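You operate a simulated robot arm through the tools that you are given. There is no shell and no other tool.

The job below is to be done with a simulated robot arm. You get a single attempt, and the scene is never put back.

TASK
Push the vent knob down and inflate the orange buoy into the green.
Fine: never past the green; buoy air valve closed again. Where these are worked on the way, their far stop is far enough and under half their travel is too little: buoy air valve.

Only the result counts: the job must be done as asked and must still hold three seconds after the hand-in. Knocking over, shifting, dropping, spilling or breaking anything else fails it.

THE ROBOT
A 7-joint arm with a two-finger parallel gripper, fixed in place. Base frame: the origin is at the foot of the arm, x ahead of it, y to its left, z up. Lengths are in m, angles in rad, forces in N, time in s.
Its first joint turns from -2.304 to 2.304 rad. Payload 3.91 kg.
The tool frame sits at the grasp point between the pads (the TCP): z along the fingers, y along the line on which they close. The tips reach 0.03 m beyond it. Largest opening 0.11 m; finger width 0.02, thickness 0.01; the body of the gripper, 0.048 by 0.112 m, starts 0.055 m behind the TCP.
Orientation is that of the tool frame in the base frame, as a unit quaternion [x, y, z, w]. With the fingers straight down and closing along the base's y, the tool's x points along the base's -x, its y along +y and its z along -z.

THE INTERFACE
- The arm moves only by the tool arm_command. Its argument "increments" is a list of rows, each a list of 7 numbers: the turn, a rotation vector about the tool's x, y, z in rad, then the shift along the tool's x, y, z in m, then the finger opening in m, from 0 to 0.11. In form: [[rx, ry, rz, tx, ty, tz, hand], ...]. A call has 1 to 20 rows; each row shifts and turns the commanded pose from where the row before left it, along the tool's axes as they then stand. Rows are played at 5 a second. More than 0.05 m and 0.15 rad between two rows, or a gripper value outside its range, and nothing of the call is played. Where a pose cannot be reached the arm comes as near as it can. A force on the tool above 60 N (or 10 N above the force at the start of the call, whichever is more), or a blocked arm, ends the call early, and 0.2 s more pass. Each finger travels about 0.108 m/s and halts on what it meets, pressing with about 28 N; the grip force reading is that of the motor and also rises with nothing between the fingers. The clock runs only during rows and for 0.2 s after the last one: add rows that do not move to give the fingers time. It gives the time, the measured TCP pose, the force on the tool (base axes), the opening and the grip force at its end, in the units of the frame above (readings bear some noise), with the torque about the TCP (base axes, N m) and any sound that the robot's microphone picked up, and new pictures: "show" is both (left out), scene, wrist or none.
- Cameras (640 x 400 px; columns grow to the right, rows downward): "scene" is fixed at [0.4012, -0.6513, 1.4539]; the picture's right is [0.98, -0.22, 0.00], its down [-0.10, -0.44, -0.89] and it looks along [0.20, 0.87, -0.45] (base axes); focal length 340 px, centre (320, 200). "wrist" rides on the gripper at [0.072, 0.017, -0.103] in the tool frame; the picture's right is [-0.23, 0.97, 0.00], its down [-0.76, -0.18, -0.62] and it looks along [-0.61, -0.14, 0.78] (tool axes); focal length 222 px, centre (320, 200). There is no depth. A picture from a camera that has moved, and an enlarged one, comes with that camera's place and axes in the base frame and with its lens.
- zoom(camera, box): a new picture of the part [left, top, right, bottom] of that camera's present view, enlarged. No time passes.
- job_done(): hands the job in; it is judged then, once.

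Places have to be worked out from the pictures, the camera data and where the tool is seen. Open the gripper and draw the arm clear of the work before you hand the job in, unless the task says otherwise.

The tools are called after "Request:" as a command line: name --pt "numbers of a row" for each row, then --argument value for the rest, lists and objects as JSON in quotes. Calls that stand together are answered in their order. arm_command: Moves the arm, as the interface text tells. Its arguments: {"type":"object","properties":{"increments":{"type":"array","items":{"type":"array","items":{"type":"number"}}},"show":{"type":"string","enum":["both","scene","wrist","none"]}},"required":["increments"]} The other tools are called the same way: zoom (camera, box) takes an enlarged picture of a part of a camera's view; job_done () hands the job in.

At the start:

```text
t: 0.0
position: [0.0515, 0.5314, 1.226]
tcp_rot: [0.0, 1.0, 0.0, 0.0]
ft_force: [-0.7, -0.4, -0.2]
moment: [-0.01, 0.02, 0.0]
opening: 0.1098
gripper_force: 0.2
```

scene: 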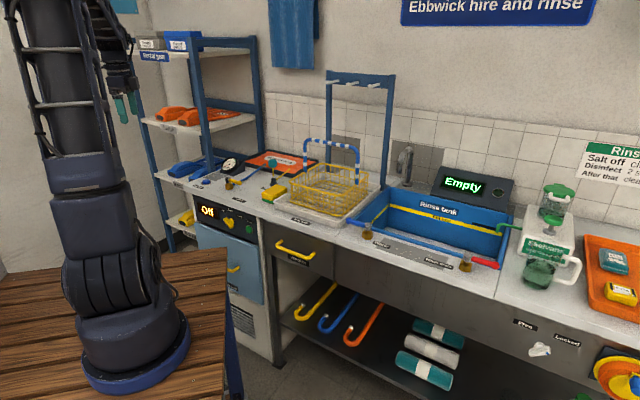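
wrist: 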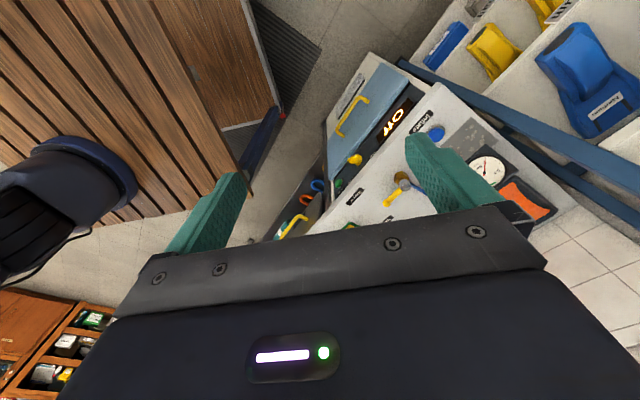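

I see a counter with a gauge, blue knob, yellow lever and an orange buoy near the left part of the counter. I zoom in on these before moving.

Request:
zoom --camera "scene" --box '[160, 130, 320, 230]'

Request:
zoom --camera "wrist" --box '[320, 50, 580, 240]'

Request:
zoom --camera "scene" --box '[480, 170, 640, 270]'

Request:
zoom --camera "scene" --box '[340, 170, 520, 290]'

```text
4.00 times, centred on (240, 180) of scene
camera zoom: at [0.4012, -0.6513, 1.4539], right [0.98, -0.22, 0.0], down [-0.1, -0.44, -0.89], along [0.2, 0.87, -0.45], focal length 1360 px, centre (640, 280)
```

zoom: 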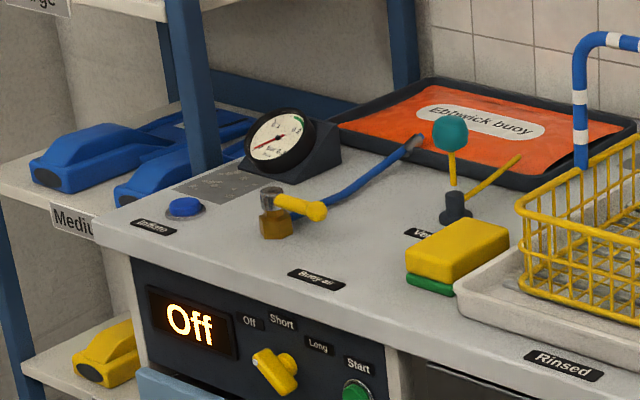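

```text
2.11 times, centred on (450, 145) of wrist
camera zoom: at [-0.0215, 0.5495, 1.3287], right [0.23, 0.97, 0.0], down [0.76, -0.18, 0.62], along [0.61, -0.14, -0.78], focal length 468 px, centre (46, 316)
```

zoom: 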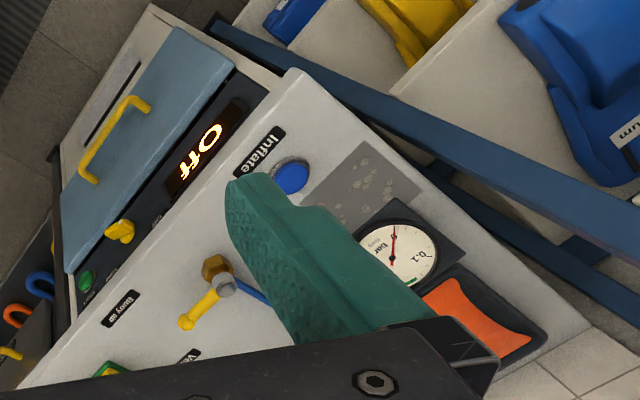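

```text
4.00 times, centred on (560, 220) of scene
camera zoom: at [0.4012, -0.6513, 1.4539], right [0.98, -0.22, 0.0], down [-0.1, -0.44, -0.89], along [0.2, 0.87, -0.45], focal length 1360 px, centre (-640, 120)
```

zoom: 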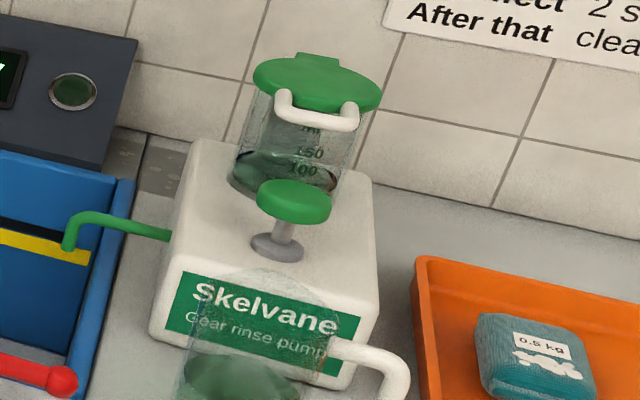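

```text
3.33 times, centred on (430, 230) of scene
camera zoom: at [0.4012, -0.6513, 1.4539], right [0.98, -0.22, 0.0], down [-0.1, -0.44, -0.89], along [0.2, 0.87, -0.45], focal length 1133 px, centre (-47, 100)
```

zoom: 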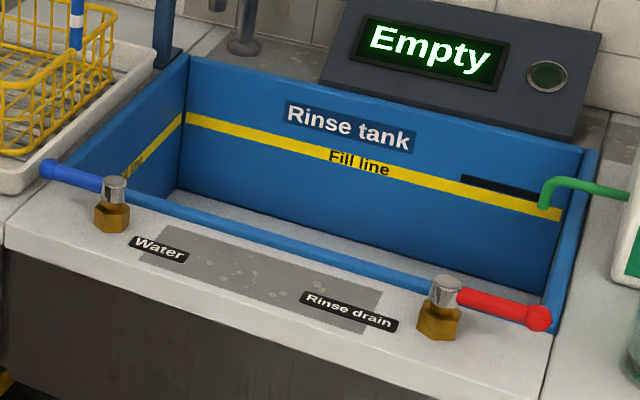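

The vent knob looks like the teal ball on a yellow stem. The buoy air valve is the brass body near (0.315, 0.677, 0.9), with its handle across the pipe, so probably closed. The blue Inflate button is near (0.222, 0.754, 0.866), and the counter is turned about 45°. I'll turn the tool 45° to line up with the counter and move over the panel at a safe height.

Request:
arm_command --pt "0 0 -0.131 0 0 0 0.11" --pt "0 0 -0.131 0 0 0 0.11" --pt "0 0 -0.131 0 0 0 0.11" --pt "0 0 -0.131 0 0 0 0.11" --pt "0 0 -0.131 0 0 0 0.11" --pt "0 0 -0.13 0 0 0 0.11" --pt "0 0 0 -0.0377 -0.0212 0 0.11" --pt "0 0 0 -0.0377 -0.0212 0 0.11" --pt "0 0 0 -0.0377 -0.0212 0 0.11" --pt "0 0 0 -0.0377 -0.0212 0 0.11" --pt "0 0 0 -0.0377 -0.0212 0 0.11" --pt "0 0 0 -0.0377 -0.0212 0 0.11" --pt "0 0 0 0 0 0 0.11" --pt "0 0 0 0 0 0 0.11" --show "both"

```text
t: 3.0
position: [0.3024, 0.6008, 1.2241]
tcp_rot: [-0.383, 0.924, 0.0, 0.0]
ft_force: [0.5, -0.6, -0.3]
moment: [-0.02, 0.0, -0.02]
opening: 0.11
gripper_force: 0.0
camera wrist: at [0.2396, 0.562, 1.3278], right [-0.53, 0.85, 0.0], down [0.66, 0.41, 0.62], along [0.53, 0.33, -0.78], focal length 222 px, centre (320, 200)
```

scene: 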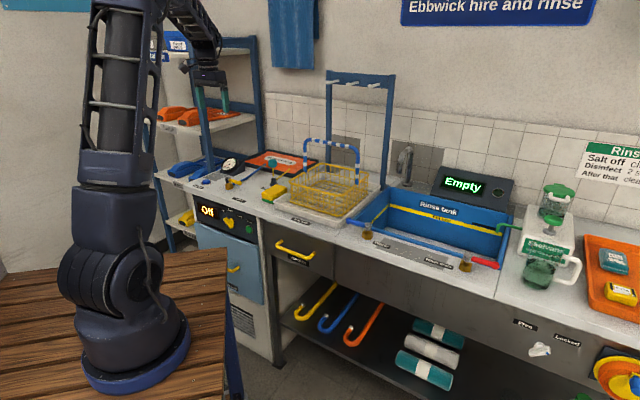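
wrist: 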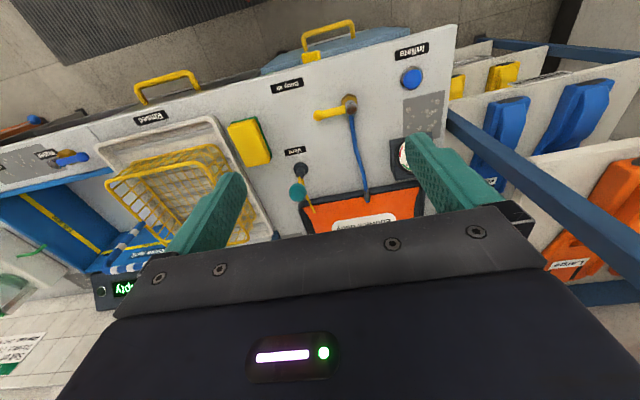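

The tool now sits over the panel area. I zoom in on the wrist view to read the layout of the vent knob, valve, button and gauge.

Request:
zoom --camera "wrist" --box '[220, 30, 460, 240]'

Request:
zoom --camera "wrist" --box '[250, 130, 380, 220]'

Request:
zoom --camera "scene" --box '[200, 140, 300, 210]'

Request:
zoom --camera "scene" --box '[210, 150, 250, 180]'

```text
1.90 times, centred on (340, 135) of wrist
camera zoom: at [0.2396, 0.562, 1.3278], right [-0.53, 0.85, 0.0], down [0.66, 0.41, 0.62], along [0.53, 0.33, -0.78], focal length 423 px, centre (282, 324)
```

zoom: 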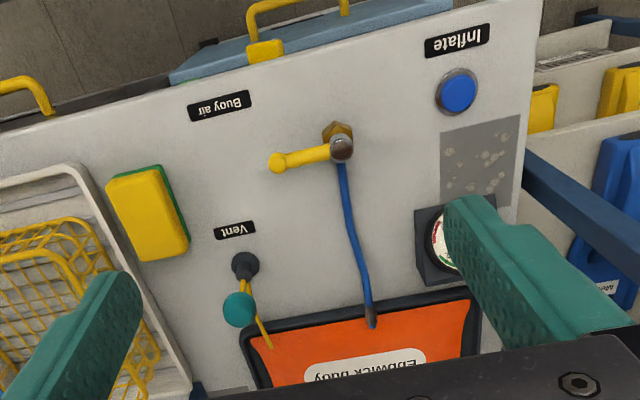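

```text
4.44 times, centred on (315, 175) of wrist
camera zoom: at [0.2396, 0.562, 1.3278], right [-0.53, 0.85, 0.0], down [0.66, 0.41, 0.62], along [0.53, 0.33, -0.78], focal length 987 px, centre (342, 311)
```

zoom: 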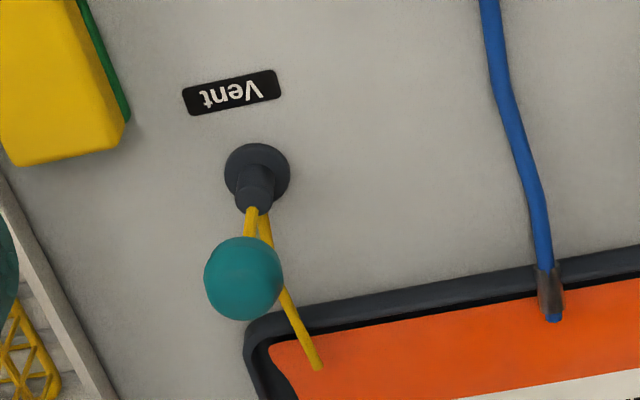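

```text
5.71 times, centred on (250, 175) of scene
camera zoom: at [0.4012, -0.6513, 1.4539], right [0.98, -0.22, 0.0], down [-0.1, -0.44, -0.89], along [0.2, 0.87, -0.45], focal length 1943 px, centre (720, 343)
```

zoom: 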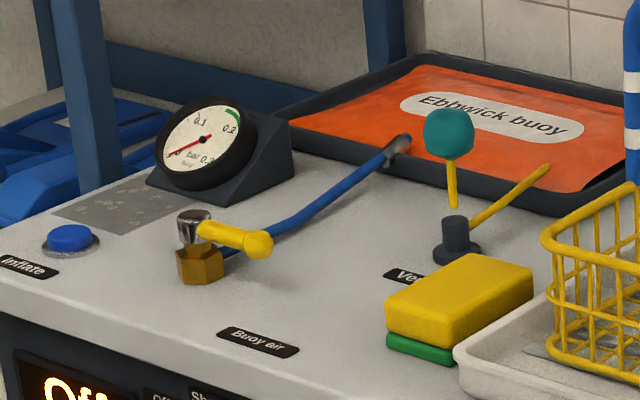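

```text
13.33 times, centred on (230, 165) of scene
camera zoom: at [0.4012, -0.6513, 1.4539], right [0.98, -0.22, 0.0], down [-0.1, -0.44, -0.89], along [0.2, 0.87, -0.45], focal length 4533 px, centre (1520, 667)
```

zoom: 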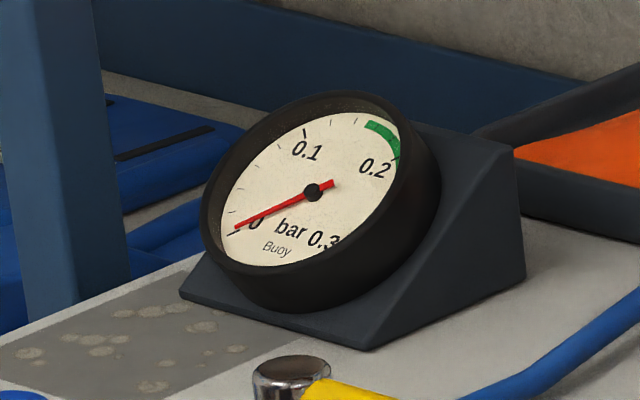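

The gauge is readable from the scene camera: it reads 0, with green at about 0.16–0.20. The vent ball is near (0.500, 0.669, 0.959), straight above its black base. I'll close the fingers and move above it, tips at about z=1.03.

Request:
arm_command --pt "0 0 0 -0.0376 -0.0183 0 0.0" --pt "0 0 0 -0.0376 -0.0183 0 0.0" --pt "0 0 0 -0.0376 -0.0183 0 0.0" --pt "0 0 0 -0.0376 -0.0183 0 0.0" --pt "0 0 0 -0.0376 -0.0183 0 0.0" --pt "0 0 0 0 0 0.04 0.0" --pt "0 0 0 0 0 0.04 0.0" --pt "0 0 0 0 0 0.04 0.0" --pt "0 0 0 0 0 0.04 0.0" --pt "0 0 0 0 0 0 0.0" --pt "0 0 0 0 0 0 0.0" --show "both"

```text
t: 5.4
position: [0.5015, 0.6709, 1.0656]
tcp_rot: [-0.383, 0.924, 0.0, 0.0]
ft_force: [0.0, -0.2, -0.3]
moment: [0.02, -0.04, 0.01]
opening: 0.0
gripper_force: 28.1
camera wrist: at [0.4373, 0.6323, 1.1698], right [-0.53, 0.85, 0.0], down [0.66, 0.41, 0.62], along [0.53, 0.33, -0.78], focal length 222 px, centre (320, 200)
```

scene: 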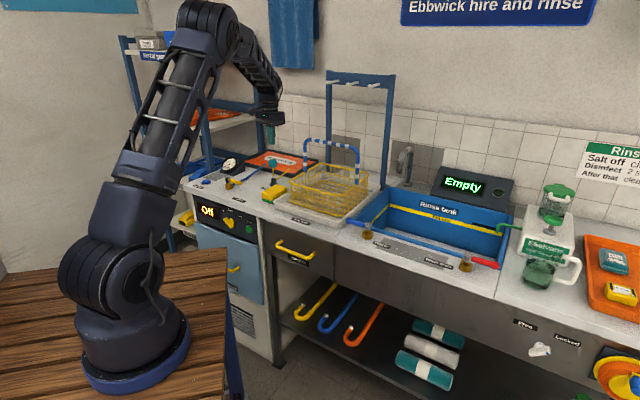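
wrist: 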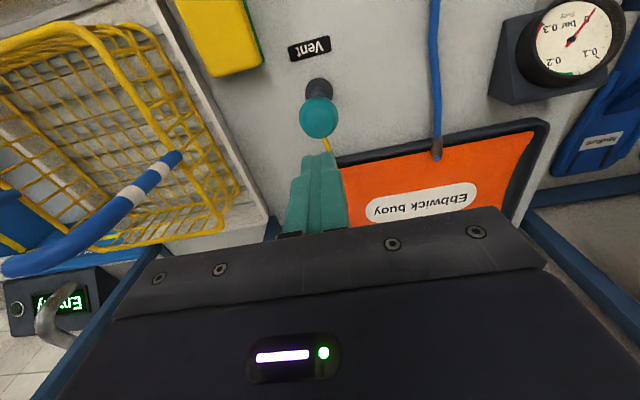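

The ball is near (0.497, 0.668) and the tips are just about over it. I'll shift 4 mm toward it, then go down in small steps until contact and push gently.

Request:
arm_command --pt "0 0 0 0.0045 0.0004 0.02 0.0" --pt "0 0 0 0 0 0.02 0.0" --pt "0 0 0 0 0 0.008 0.0" --pt "0 0 0 0 0 0.005 0.0" --pt "0 0 0 0 0 0.005 0.0" --pt "0 0 0 0 0 0.005 0.0" --pt "0 0 0 0 0 0.003 0.0" --pt "0 0 0 0 0 0.003 0.0" --pt "0 0 0 0 0 0.0 0.0" --show "both"

Request:
zoom --camera "scene" --box '[220, 120, 310, 210]'

```text
t: 7.4
position: [0.4957, 0.6678, 0.9939]
tcp_rot: [-0.383, 0.924, 0.0, 0.0]
ft_force: [1.4, 0.3, 0.8]
moment: [-0.01, 0.01, -0.02]
opening: 0.0001
gripper_force: 28.3
camera wrist: at [0.4321, 0.6291, 1.0997], right [-0.53, 0.85, 0.0], down [0.66, 0.41, 0.62], along [0.53, 0.33, -0.78], focal length 222 px, centre (320, 200)
```

scene: 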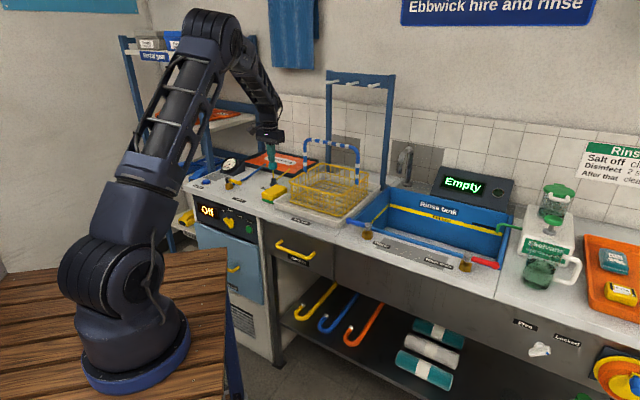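
wrist: 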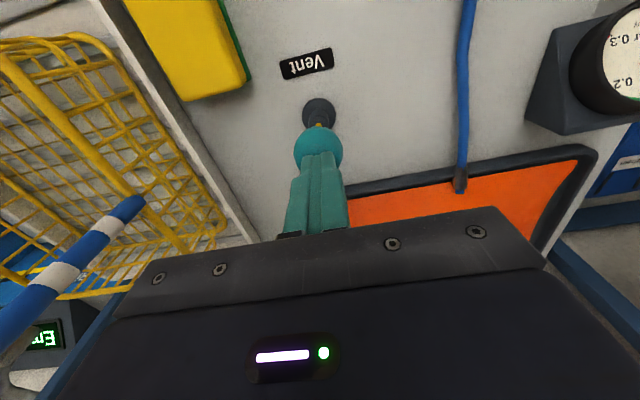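

```text
4.44 times, centred on (265, 165) of scene
camera zoom: at [0.4012, -0.6513, 1.4539], right [0.98, -0.22, 0.0], down [-0.1, -0.44, -0.89], along [0.2, 0.87, -0.45], focal length 1511 px, centre (564, 356)
```

zoom: 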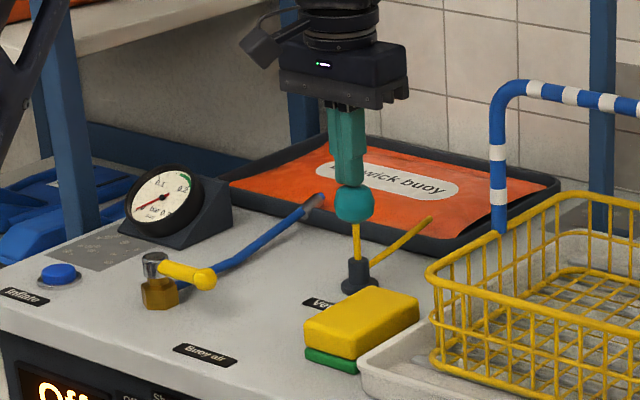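

The tips are at z≈0.964, right on top of the ball, with almost no force. I'll keep pushing down in small steps.

Request:
arm_command --pt "0 0 0 -0.001 0 0.004 0.0" --pt "0 0 0 0 0 0.004 0.0" --pt "0 0 0 0 0 0.004 0.0" --pt "0 0 0 0 0 0.004 0.0" --pt "0 0 0 0 0 0.0 0.0" --show "wrist"

Request:
zoom --camera "scene" --box '[220, 120, 310, 210]'

```text
t: 8.6
position: [0.4963, 0.6681, 0.9791]
tcp_rot: [-0.383, 0.924, 0.0, 0.0]
ft_force: [0.0, 0.1, 0.4]
moment: [0.0, 0.0, 0.0]
opening: 0.0002
gripper_force: 27.8
camera wrist: at [0.4325, 0.6293, 1.0836], right [-0.53, 0.85, 0.0], down [0.66, 0.41, 0.62], along [0.53, 0.33, -0.78], focal length 222 px, centre (320, 200)
```

wrist: 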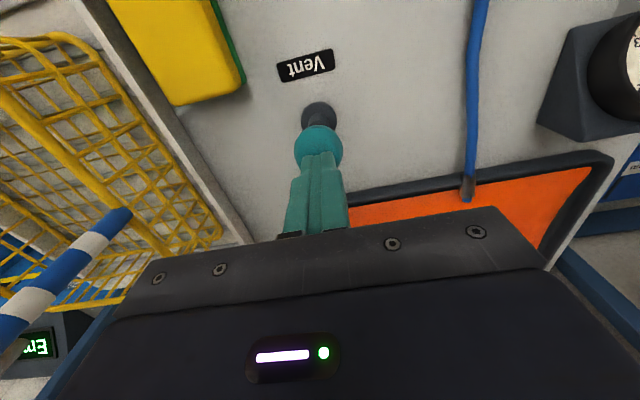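

```text
4.44 times, centred on (265, 165) of scene
camera zoom: at [0.4012, -0.6513, 1.4539], right [0.98, -0.22, 0.0], down [-0.1, -0.44, -0.89], along [0.2, 0.87, -0.45], focal length 1511 px, centre (564, 356)
```

zoom: 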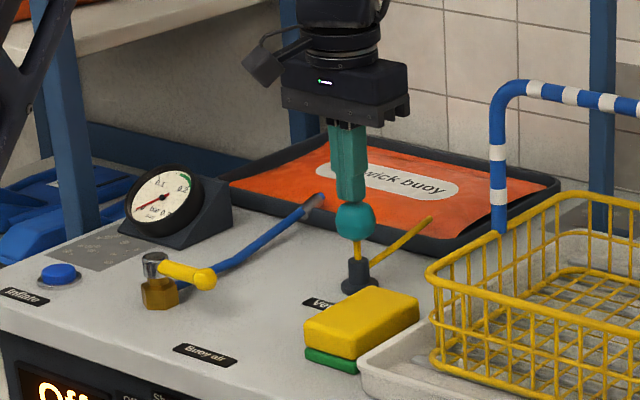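

The knob is sliding down easily, with about 2 cm of stem still showing. I'll continue in small steps toward its stop.

Request:
arm_command --pt "0 0 0 0 0 0.004 0.0" --pt "0 0 0 0 0 0.004 0.0" --pt "0 0 0 0 0 0.003 0.0" --pt "0 0 0 0 0 0.003 0.0" --pt "0 0 0 0 0 0.0 0.0" --show "wrist"

Request:
zoom --camera "scene" --box '[220, 120, 310, 210]'

```text
t: 9.4
position: [0.4975, 0.67, 0.977]
tcp_rot: [-0.383, 0.924, 0.003, 0.004]
ft_force: [-1.3, -1.6, 27.7]
moment: [-0.11, -0.02, -0.04]
opening: 0.0
gripper_force: 27.8
stopped in row 4: the force on the tool passed its limit at 63 N (the readings are from after the stop); the commanded pose is now the measured one
camera wrist: at [0.4325, 0.6298, 1.0797], right [-0.53, 0.85, 0.01], down [0.66, 0.41, 0.63], along [0.53, 0.34, -0.78], focal length 222 px, centre (320, 200)
```

wrist: 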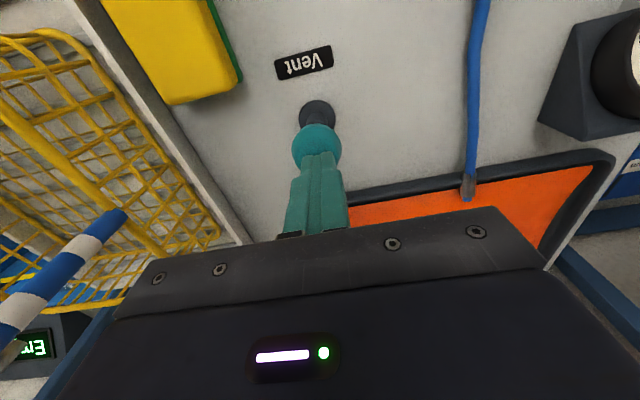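

```text
4.44 times, centred on (265, 165) of scene
camera zoom: at [0.4012, -0.6513, 1.4539], right [0.98, -0.22, 0.0], down [-0.1, -0.44, -0.89], along [0.2, 0.87, -0.45], focal length 1511 px, centre (564, 356)
```

zoom: 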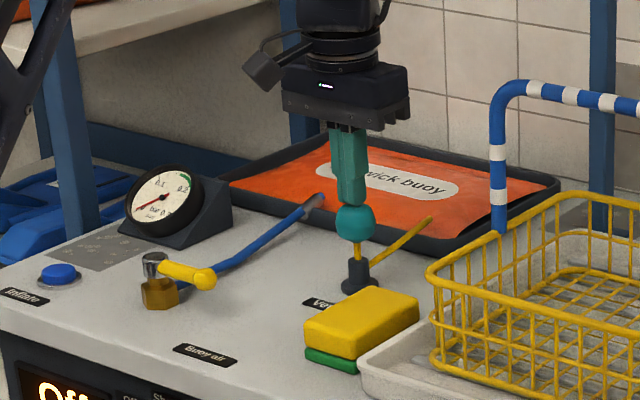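

It stopped hard at z≈0.977, which looks like the bottom of the knob's travel. I lift off to see whether it stays down.

Request:
arm_command --pt "0 0 0 0 0 -0.02 0.0" --pt "0 0 0 0 0 -0.04 0.0" --pt "0 0 0 0 0 -0.04 0.0" --pt "0 0 0 0 0 0 0.0" --pt "0 0 0 0 0 0 0.0" --show "wrist"

Request:
zoom --camera "scene" --box '[220, 120, 310, 210]'

```text
t: 10.6
position: [0.4963, 0.6686, 1.0755]
tcp_rot: [-0.383, 0.924, 0.002, 0.002]
ft_force: [0.4, 0.0, 1.0]
moment: [-0.02, 0.02, -0.02]
opening: 0.0
gripper_force: 28.1
camera wrist: at [0.4325, 0.6285, 1.179], right [-0.53, 0.85, 0.0], down [0.66, 0.41, 0.63], along [0.53, 0.33, -0.78], focal length 222 px, centre (320, 200)
```

wrist: 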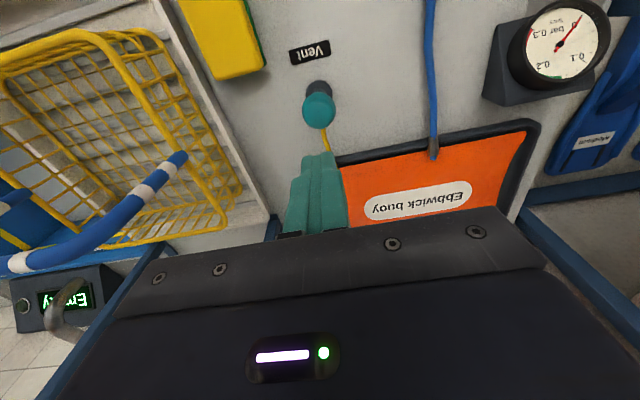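

```text
4.44 times, centred on (265, 165) of scene
camera zoom: at [0.4012, -0.6513, 1.4539], right [0.98, -0.22, 0.0], down [-0.1, -0.44, -0.89], along [0.2, 0.87, -0.45], focal length 1511 px, centre (564, 356)
```

zoom: 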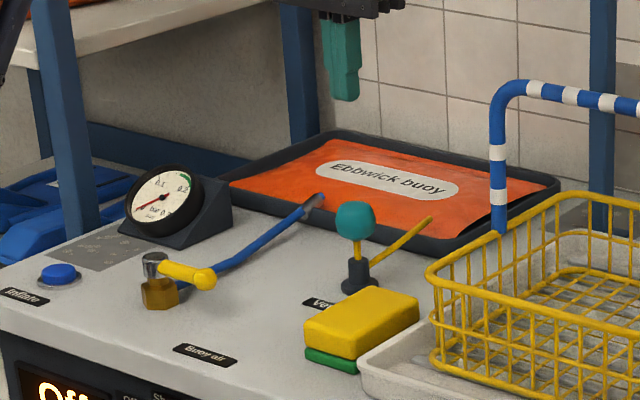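

After lifting, the knob stays about 2.5 cm below its old height. I zoom in tight on it, then check that it isn't creeping back.

Request:
zoom --camera "scene" --box '[250, 150, 300, 190]'

Request:
arm_command --pt "0 0 0 0 0 -0.02 0.0" --pt "0 0 0 0 0 0 0.0" --pt "0 0 0 0 0 0 0.0" --pt "0 0 0 0 0 0 0.0" --show "none"

Request:
zoom --camera "scene" --box '[250, 150, 300, 190]'

```text
10.00 times, centred on (275, 170) of scene
camera zoom: at [0.4012, -0.6513, 1.4539], right [0.98, -0.22, 0.0], down [-0.1, -0.44, -0.89], along [0.2, 0.87, -0.45], focal length 3400 px, centre (770, 500)
```

zoom: 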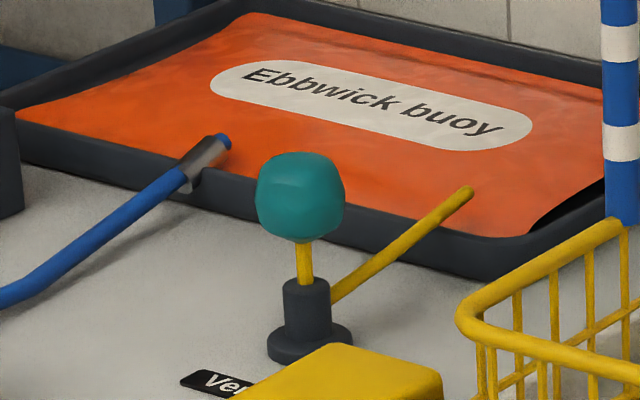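

```text
t: 11.6
position: [0.4976, 0.6673, 1.0941]
tcp_rot: [-0.383, 0.924, 0.002, 0.002]
ft_force: [0.7, 0.5, 0.1]
moment: [-0.01, -0.01, 0.01]
opening: 0.0
gripper_force: 27.5
```

```text
10.00 times, centred on (275, 170) of scene
camera zoom: at [0.4012, -0.6513, 1.4539], right [0.98, -0.22, 0.0], down [-0.1, -0.44, -0.89], along [0.2, 0.87, -0.45], focal length 3400 px, centre (770, 500)
```

zoom: 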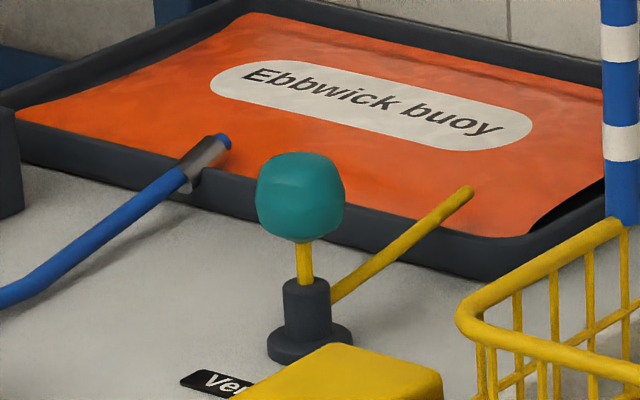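

The knob stays put, so the vent is down. Next I move over the buoy air valve to see its handle and stops from close by.

Request:
arm_command --pt "0 0 0 0.0292 0.0266 0 0.0" --pt "0 0 0 0.0292 0.0266 0 0.0" --pt "0 0 0 0.0292 0.0266 0 0.0" --pt "0 0 0 0.0292 0.0266 0 0.0" --pt "0 0 0 0 0 0 0.0" --show "both"

Request:
zoom --camera "wrist" --box '[220, 20, 420, 170]'

Request:
zoom --camera "scene" --box '[215, 160, 275, 200]'

```text
t: 12.8
position: [0.3391, 0.6607, 1.0932]
tcp_rot: [-0.382, 0.924, 0.002, 0.002]
ft_force: [0.0, -0.1, 0.5]
moment: [0.03, -0.03, 0.02]
opening: 0.0
gripper_force: 27.6
camera wrist: at [0.2741, 0.6212, 1.1962], right [-0.53, 0.85, 0.0], down [0.66, 0.41, 0.63], along [0.53, 0.33, -0.78], focal length 222 px, centre (320, 200)
```

scene: 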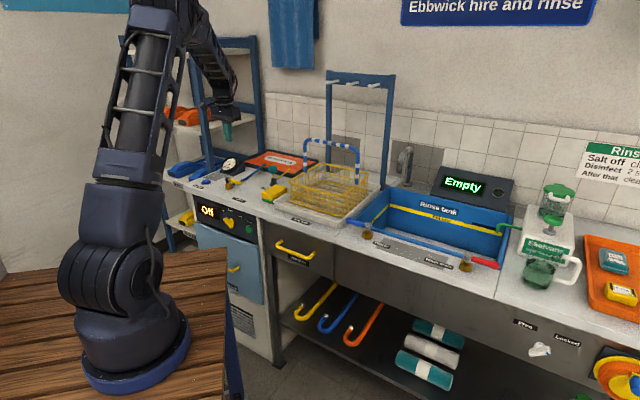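
wrist: 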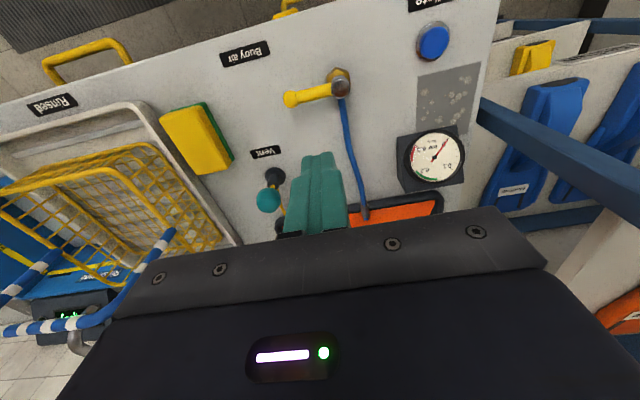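

```text
2.67 times, centred on (320, 95) of wrist
camera zoom: at [0.2741, 0.6212, 1.1962], right [-0.53, 0.85, 0.0], down [0.66, 0.41, 0.63], along [0.53, 0.33, -0.78], focal length 592 px, centre (320, 480)
```

zoom: 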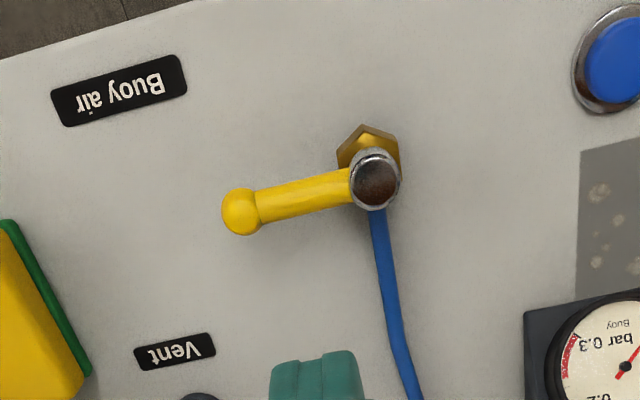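

```text
10.00 times, centred on (245, 180) of scene
camera zoom: at [0.4012, -0.6513, 1.4539], right [0.98, -0.22, 0.0], down [-0.1, -0.44, -0.89], along [0.2, 0.87, -0.45], focal length 3400 px, centre (1070, 400)
```

zoom: 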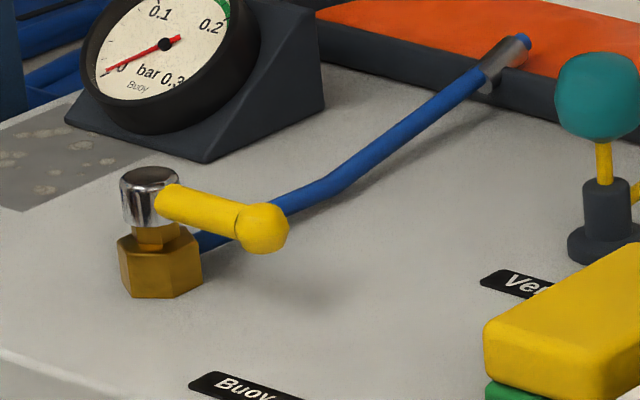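

The valve axis is near (0.313, 0.674) and the handle ball near (0.360, 0.630, 0.90). The handle lies across the pipe and clears it in height. I'll turn the tool a quarter so the fingers straddle the handle, open to 4 cm, and go down to just above it.

Request:
arm_command --pt "0 0 0.1428 0 0 0 0.04" --pt "0 0 0.1428 0 0 0 0.04" --pt "0 0 0.1428 0 0 0 0.04" --pt "0 0 0.1428 0 0 0 0.04" --pt "0 0 0.1428 0 0 0 0.04" --pt "0 0 0.1428 0 0 0 0.04" --pt "0 0 0.1428 0 0 0 0.04" --pt "0 0 0.1428 0 0 0 0.04" --pt "0 0 0.1428 0 0 0 0.04" --pt "0 0 0.1428 0 0 0 0.04" --pt "0 0 0.1428 0 0 0 0.04" --pt "0 0 0 -0.0221 -0.0072 0.02 0.04" --pt "0 0 0 0 0 0.04 0.04" --pt "0 0 0 0 0 0.04 0.04" --pt "0 0 0 0 0 0.02 0.04" --pt "0 0 0 0 0 0 0.04" --pt "0 0 0 0 0 0 0.04" --show "both"

Request:
zoom --camera "scene" --box '[200, 140, 280, 200]'

Request:
zoom --camera "wrist" --box '[220, 60, 420, 210]'

```text
t: 16.4
position: [0.3499, 0.6384, 0.9734]
tcp_rot: [0.382, 0.924, 0.002, 0.0]
ft_force: [0.4, 0.4, 0.2]
moment: [0.01, 0.04, 0.01]
opening: 0.04
gripper_force: 0.0
camera wrist: at [0.3102, 0.7014, 1.0774], right [0.85, 0.53, 0.01], down [0.41, -0.67, 0.62], along [0.33, -0.53, -0.78], focal length 222 px, centre (320, 200)
```

scene: 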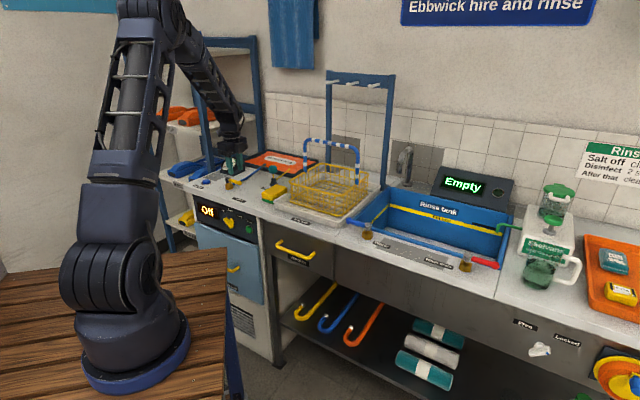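
wrist: 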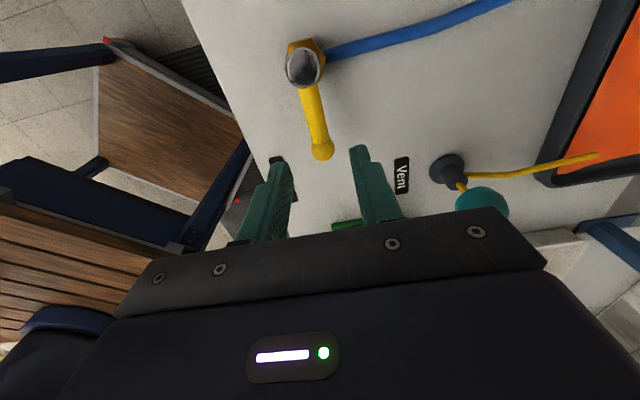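

```text
6.67 times, centred on (240, 170) of scene
camera zoom: at [0.4012, -0.6513, 1.4539], right [0.98, -0.22, 0.0], down [-0.1, -0.44, -0.89], along [0.2, 0.87, -0.45], focal length 2266 px, centre (853, 400)
```

zoom: 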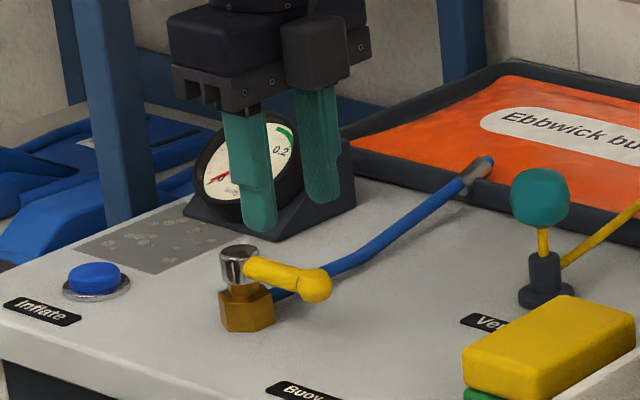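

```text
2.67 times, centred on (320, 135) of wrist
camera zoom: at [0.3102, 0.7014, 1.0774], right [0.85, 0.53, 0.01], down [0.41, -0.67, 0.62], along [0.33, -0.53, -0.78], focal length 592 px, centre (320, 373)
```

zoom: 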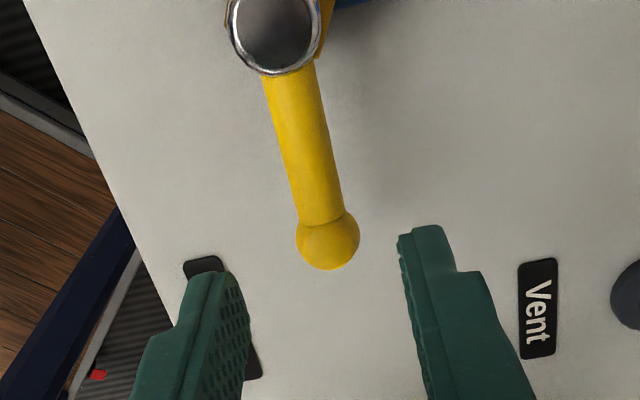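

The handle runs at −45.6° from axis (0.314, 0.675) to ball (0.359, 0.629), and the tool is centred over it at 5 cm radius. I go down so the fingertips straddle the handle (tips at z≈0.887) and narrow the gap a little.

Request:
arm_command --pt "0 0 0 0 0 0.02 0.04" --pt "0 0 0 0 0 0.02 0.04" --pt "0 0 0 0 0 0.016 0.04" --pt "0 0 0 0 0 0 0.03" --pt "0 0 0 0 0 0 0.026" --show "both"

Request:
zoom --camera "scene" --box '[200, 140, 280, 200]'

Request:
zoom --camera "wrist" --box '[220, 40, 420, 190]'

```text
t: 17.6
position: [0.3501, 0.6402, 0.9157]
tcp_rot: [0.382, 0.924, 0.003, 0.001]
ft_force: [0.4, -0.4, -0.3]
moment: [-0.01, 0.01, 0.02]
opening: 0.026
gripper_force: 0.1
camera wrist: at [0.3102, 0.7028, 1.0203], right [0.85, 0.53, 0.01], down [0.41, -0.67, 0.62], along [0.33, -0.53, -0.78], focal length 222 px, centre (320, 200)
```

scene: 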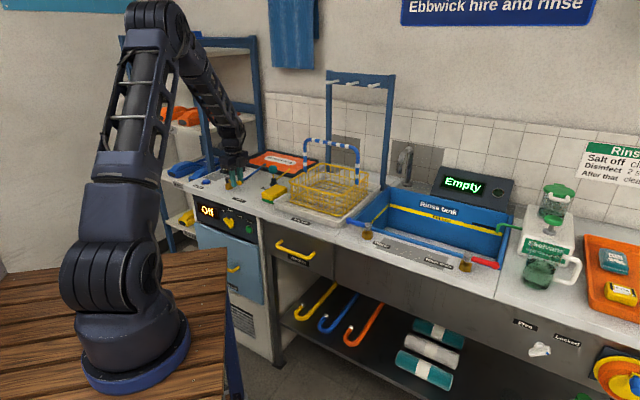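
wrist: 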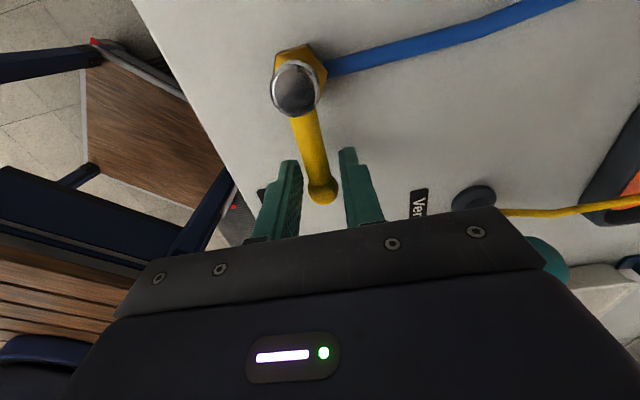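

```text
6.67 times, centred on (240, 170) of scene
camera zoom: at [0.4012, -0.6513, 1.4539], right [0.98, -0.22, 0.0], down [-0.1, -0.44, -0.89], along [0.2, 0.87, -0.45], focal length 2266 px, centre (853, 400)
```

zoom: 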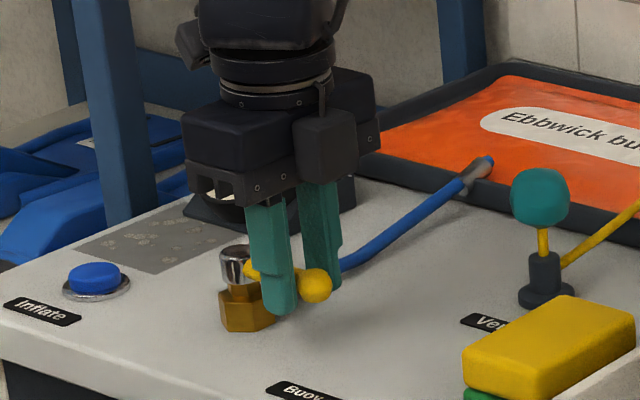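

```text
2.67 times, centred on (320, 115) of wrist
camera zoom: at [0.3102, 0.7028, 1.0203], right [0.85, 0.53, 0.01], down [0.41, -0.67, 0.62], along [0.33, -0.53, -0.78], focal length 592 px, centre (320, 427)
```

zoom: 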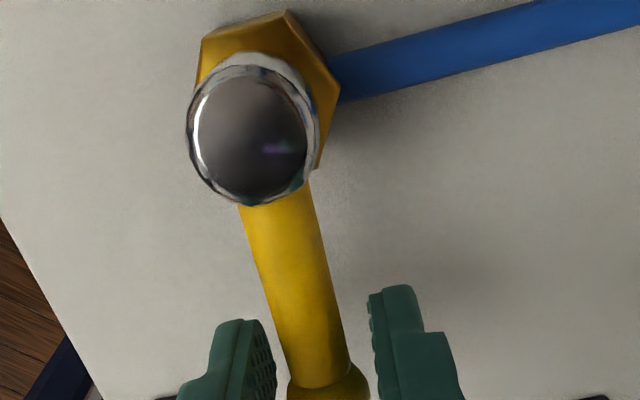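

The fingers now straddle the handle. I'll test the opening direction by swinging a little counter-clockwise, toward the pipe, and checking the force.

Request:
arm_command --pt "0 0 -0.06 0.0001 0.003 0 0.024" --pt "0 0 -0.06 0.0001 0.003 0 0.024" --pt "0 0 -0.06 0.0001 0.003 0 0.024" --pt "0 0 0 0 0 0 0.024" --show "wrist"

Request:
zoom --camera "scene" --box '[200, 140, 280, 200]'

Request:
zoom --camera "wrist" --box '[220, 40, 420, 190]'

```text
t: 18.6
position: [0.3563, 0.6487, 0.9161]
tcp_rot: [0.297, 0.955, 0.003, 0.001]
ft_force: [-14.3, -22.4, 8.2]
moment: [-0.58, 0.16, -0.27]
opening: 0.0374
gripper_force: 13.8
camera wrist: at [0.3038, 0.703, 1.0202], right [0.74, 0.67, 0.0], down [0.52, -0.58, 0.62], along [0.42, -0.46, -0.78], focal length 222 px, centre (320, 200)
```

wrist: 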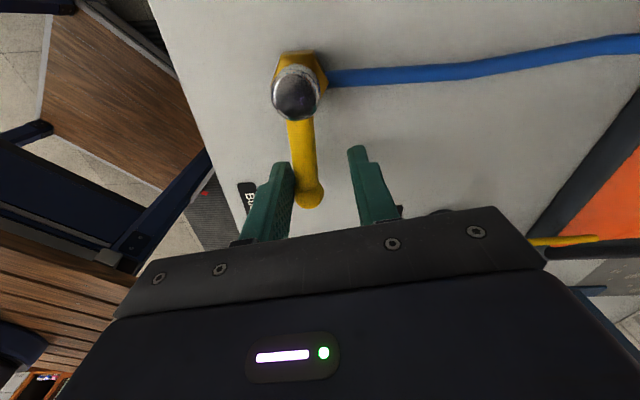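

```text
6.67 times, centred on (240, 170) of scene
camera zoom: at [0.4012, -0.6513, 1.4539], right [0.98, -0.22, 0.0], down [-0.1, -0.44, -0.89], along [0.2, 0.87, -0.45], focal length 2266 px, centre (853, 400)
```

zoom: 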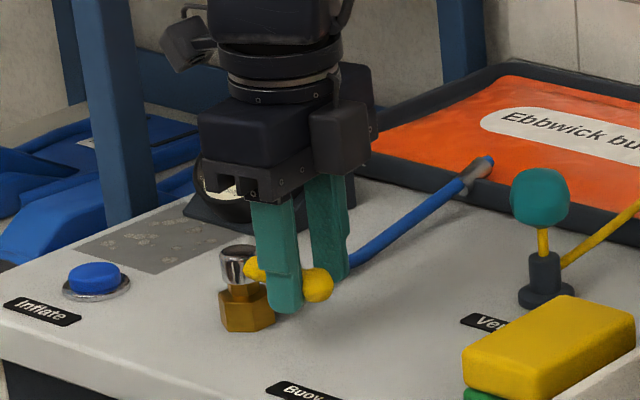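

```text
2.67 times, centred on (320, 115) of wrist
camera zoom: at [0.3038, 0.703, 1.0202], right [0.74, 0.67, 0.0], down [0.52, -0.58, 0.62], along [0.42, -0.46, -0.78], focal length 592 px, centre (320, 427)
```

zoom: 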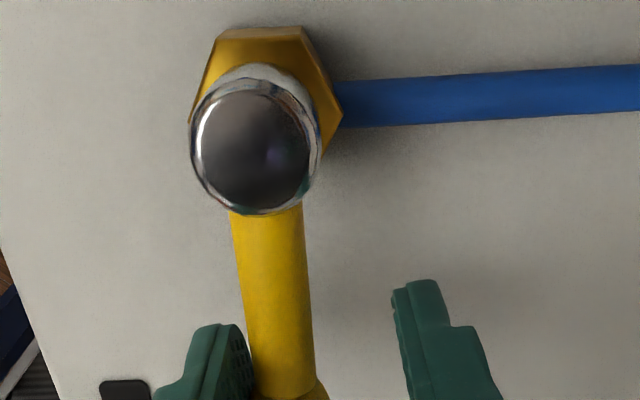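

The fingers were forced open and pushed back with about 26 N while the handle stayed put, so this direction is the closed stop. The valve must open the other way, clockwise toward the front. I'll back off, lift, and turn the tool half a turn to have room for that rotation.

Request:
arm_command --pt "0 0 0.06 0.0001 -0.003 0 0.04" --pt "0 0 0.06 0.0001 -0.003 0 0.04" --pt "0 0 0.06 0.0001 -0.003 0 0.04" --pt "0 0 0 0 0 0 0.04" --pt "0 0 0 0 0 -0.03 0.04" --pt "0 0 0 0 0 -0.04 0.04" --pt "0 0 -0.1428 0 0 0 0.04" --pt "0 0 -0.1428 0 0 0 0.04" --pt "0 0 -0.1428 0 0 0 0.04" --pt "0 0 -0.1428 0 0 0 0.04" --pt "0 0 -0.1428 0 0 0 0.04" --pt "0 0 -0.1428 0 0 0 0.04" --pt "0 0 -0.1428 0 0 0 0.04" --pt "0 0 -0.1428 0 0 0 0.04" --pt "0 0 -0.1428 0 0 0 0.04" --pt "0 0 -0.1428 0 0 0 0.04" --pt "0 0 -0.1428 0 0 0 0.04" --show "none"

Request:
arm_command --pt "0 0 -0.1428 0 0 0 0.04" --pt "0 0 -0.1428 0 0 0 0.04" --pt "0 0 -0.1428 0 0 0 0.04" --pt "0 0 -0.1428 0 0 0 0.04" --pt "0 0 -0.1428 0 0 0 0.04" --pt "0 0 -0.1428 0 0 0 0.04" --pt "0 0 -0.1428 0 0 0 0.04" --pt "0 0 -0.1428 0 0 0 0.04" --pt "0 0 -0.1428 0 0 0 0.04" --pt "0 0 -0.1428 0 0 0 0.04" --pt "0 0 -0.1428 0 0 0 0.04" --pt "0 0 0 0 0 0 0.04" --show "both"

Request:
zoom --camera "scene" --box '[200, 140, 280, 200]'

Request:
zoom --camera "wrist" --box '[220, 40, 420, 190]'

```text
t: 22.2
position: [0.3488, 0.6406, 0.9867]
tcp_rot: [-0.384, 0.923, 0.001, 0.002]
ft_force: [-0.1, -0.1, -0.3]
moment: [-0.01, 0.02, -0.01]
opening: 0.04
gripper_force: 0.1
```

```text
t: 24.8
position: [0.3498, 0.6419, 0.9861]
tcp_rot: [0.924, -0.382, 0.0, -0.003]
ft_force: [-0.4, 0.6, -0.2]
moment: [0.0, 0.02, 0.01]
opening: 0.0401
gripper_force: 0.0
camera wrist: at [0.3879, 0.5781, 1.09], right [-0.85, -0.53, -0.01], down [-0.42, 0.66, 0.63], along [-0.33, 0.53, -0.78], focal length 222 px, centre (320, 200)
```

scene: 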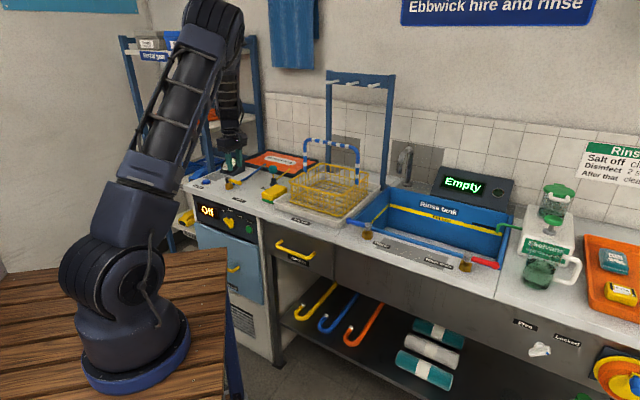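
wrist: 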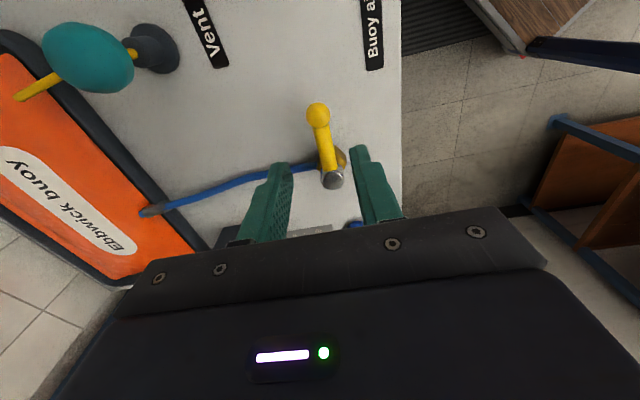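

```text
6.67 times, centred on (240, 170) of scene
camera zoom: at [0.4012, -0.6513, 1.4539], right [0.98, -0.22, 0.0], down [-0.1, -0.44, -0.89], along [0.2, 0.87, -0.45], focal length 2266 px, centre (853, 400)
```

zoom: 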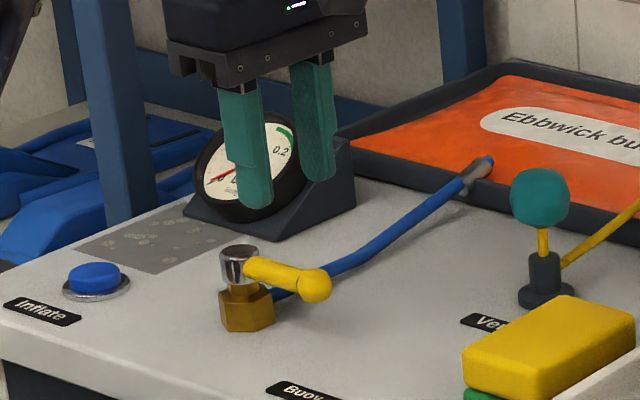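

```text
2.67 times, centred on (320, 115) of wrist
camera zoom: at [0.3879, 0.5781, 1.09], right [-0.85, -0.53, -0.01], down [-0.42, 0.66, 0.63], along [-0.33, 0.53, -0.78], focal length 592 px, centre (320, 427)
```

zoom: 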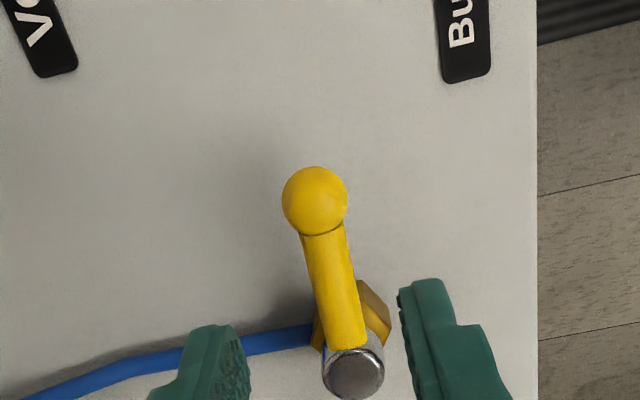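

The tool is turned and the handle is still in its closed position. I go down to straddle it again and swing gently clockwise to confirm it moves that way, watching force and sound.

Request:
arm_command --pt "0 0 0 0.001 0.002 0.025 0.04" --pt "0 0 0 0 0 0.025 0.04" --pt "0 0 0 0 0 0.02 0.04" --pt "0 0 0 0 0 0 0.03" --pt "0 0 0 0 0 0 0.024" --pt "0 0 0.06 -0.0001 0.003 0 0.024" --pt "0 0 0.06 -0.0001 0.003 0 0.024" --pt "0 0 0.06 -0.0001 0.003 0 0.024" --pt "0 0 0.06 -0.0001 0.003 0 0.024" --pt "0 0 0 0 0 0 0.024" --show "wrist"

Request:
zoom --camera "scene" --box '[200, 140, 280, 200]'

Request:
zoom --camera "wrist" --box '[220, 90, 420, 240]'

```text
t: 27.0
position: [0.3392, 0.6317, 0.9157]
tcp_rot: [0.871, -0.491, -0.001, -0.003]
ft_force: [1.0, 0.1, -0.4]
moment: [0.0, -0.02, 0.0]
opening: 0.0241
gripper_force: 0.3
camera wrist: at [0.3612, 0.5608, 1.02], right [-0.95, -0.31, 0.0], down [-0.24, 0.74, 0.63], along [-0.19, 0.6, -0.78], focal length 222 px, centre (320, 200)
```

wrist: 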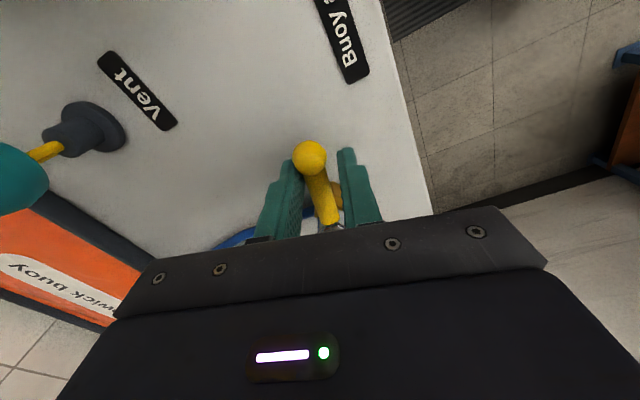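

```text
6.67 times, centred on (240, 170) of scene
camera zoom: at [0.4012, -0.6513, 1.4539], right [0.98, -0.22, 0.0], down [-0.1, -0.44, -0.89], along [0.2, 0.87, -0.45], focal length 2266 px, centre (853, 400)
```

zoom: 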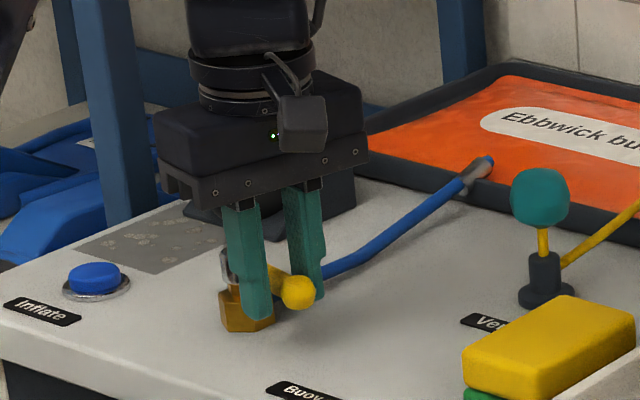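

```text
2.67 times, centred on (320, 165) of wrist
camera zoom: at [0.3612, 0.5608, 1.02], right [-0.95, -0.31, 0.0], down [-0.24, 0.74, 0.63], along [-0.19, 0.6, -0.78], focal length 592 px, centre (320, 293)
```

zoom: 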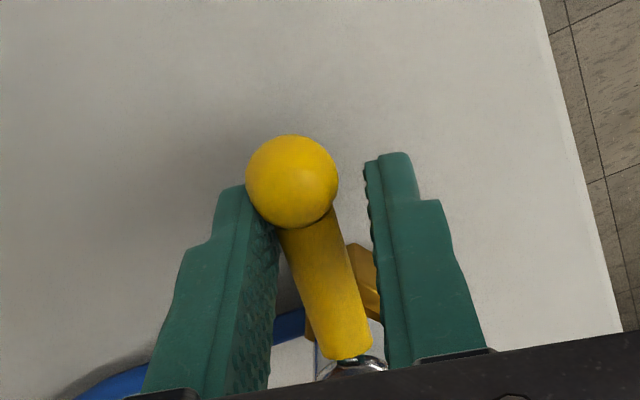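

The handle moves freely clockwise and there's no sound. I continue the opening swing in steps, checking sound and the gauge as I go.

Request:
arm_command --pt "0 0 0.12 -0.0004 0.006 0 0.024" --pt "0 0 0.12 -0.0004 0.006 0 0.024" --pt "0 0 0.12 -0.0004 0.006 0 0.024" --show "wrist"

Request:
zoom --camera "scene" --box '[200, 140, 280, 200]'

```text
t: 27.8
position: [0.3229, 0.6273, 0.9168]
tcp_rot: [0.769, -0.639, -0.001, -0.003]
ft_force: [-0.4, -0.3, 0.1]
moment: [0.02, 0.0, 0.0]
opening: 0.0238
gripper_force: 0.1
camera wrist: at [0.3174, 0.5521, 1.0207], right [-1.0, 0.05, 0.0], down [0.03, 0.78, 0.63], along [0.03, 0.63, -0.78], focal length 222 px, centre (320, 200)
```

wrist: 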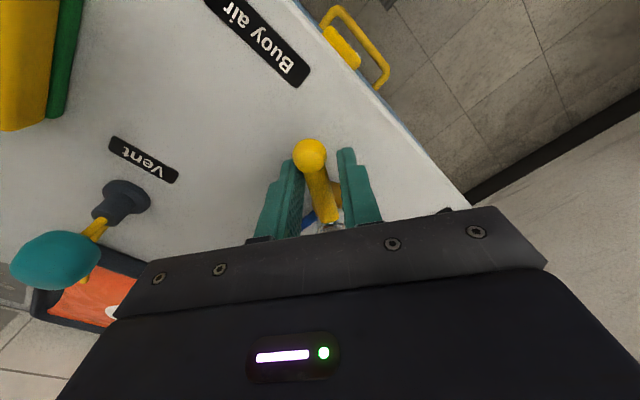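

```text
6.67 times, centred on (240, 170) of scene
camera zoom: at [0.4012, -0.6513, 1.4539], right [0.98, -0.22, 0.0], down [-0.1, -0.44, -0.89], along [0.2, 0.87, -0.45], focal length 2266 px, centre (853, 400)
```

zoom: 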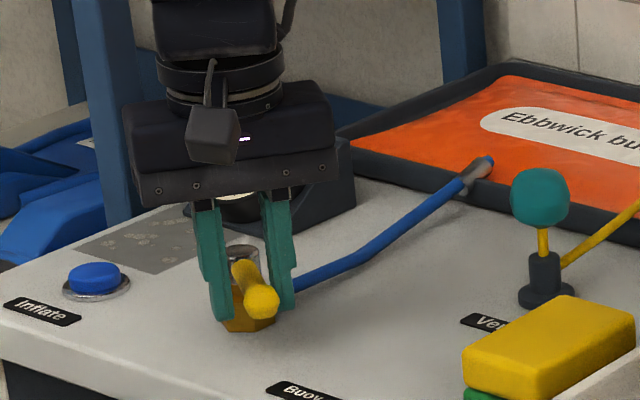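

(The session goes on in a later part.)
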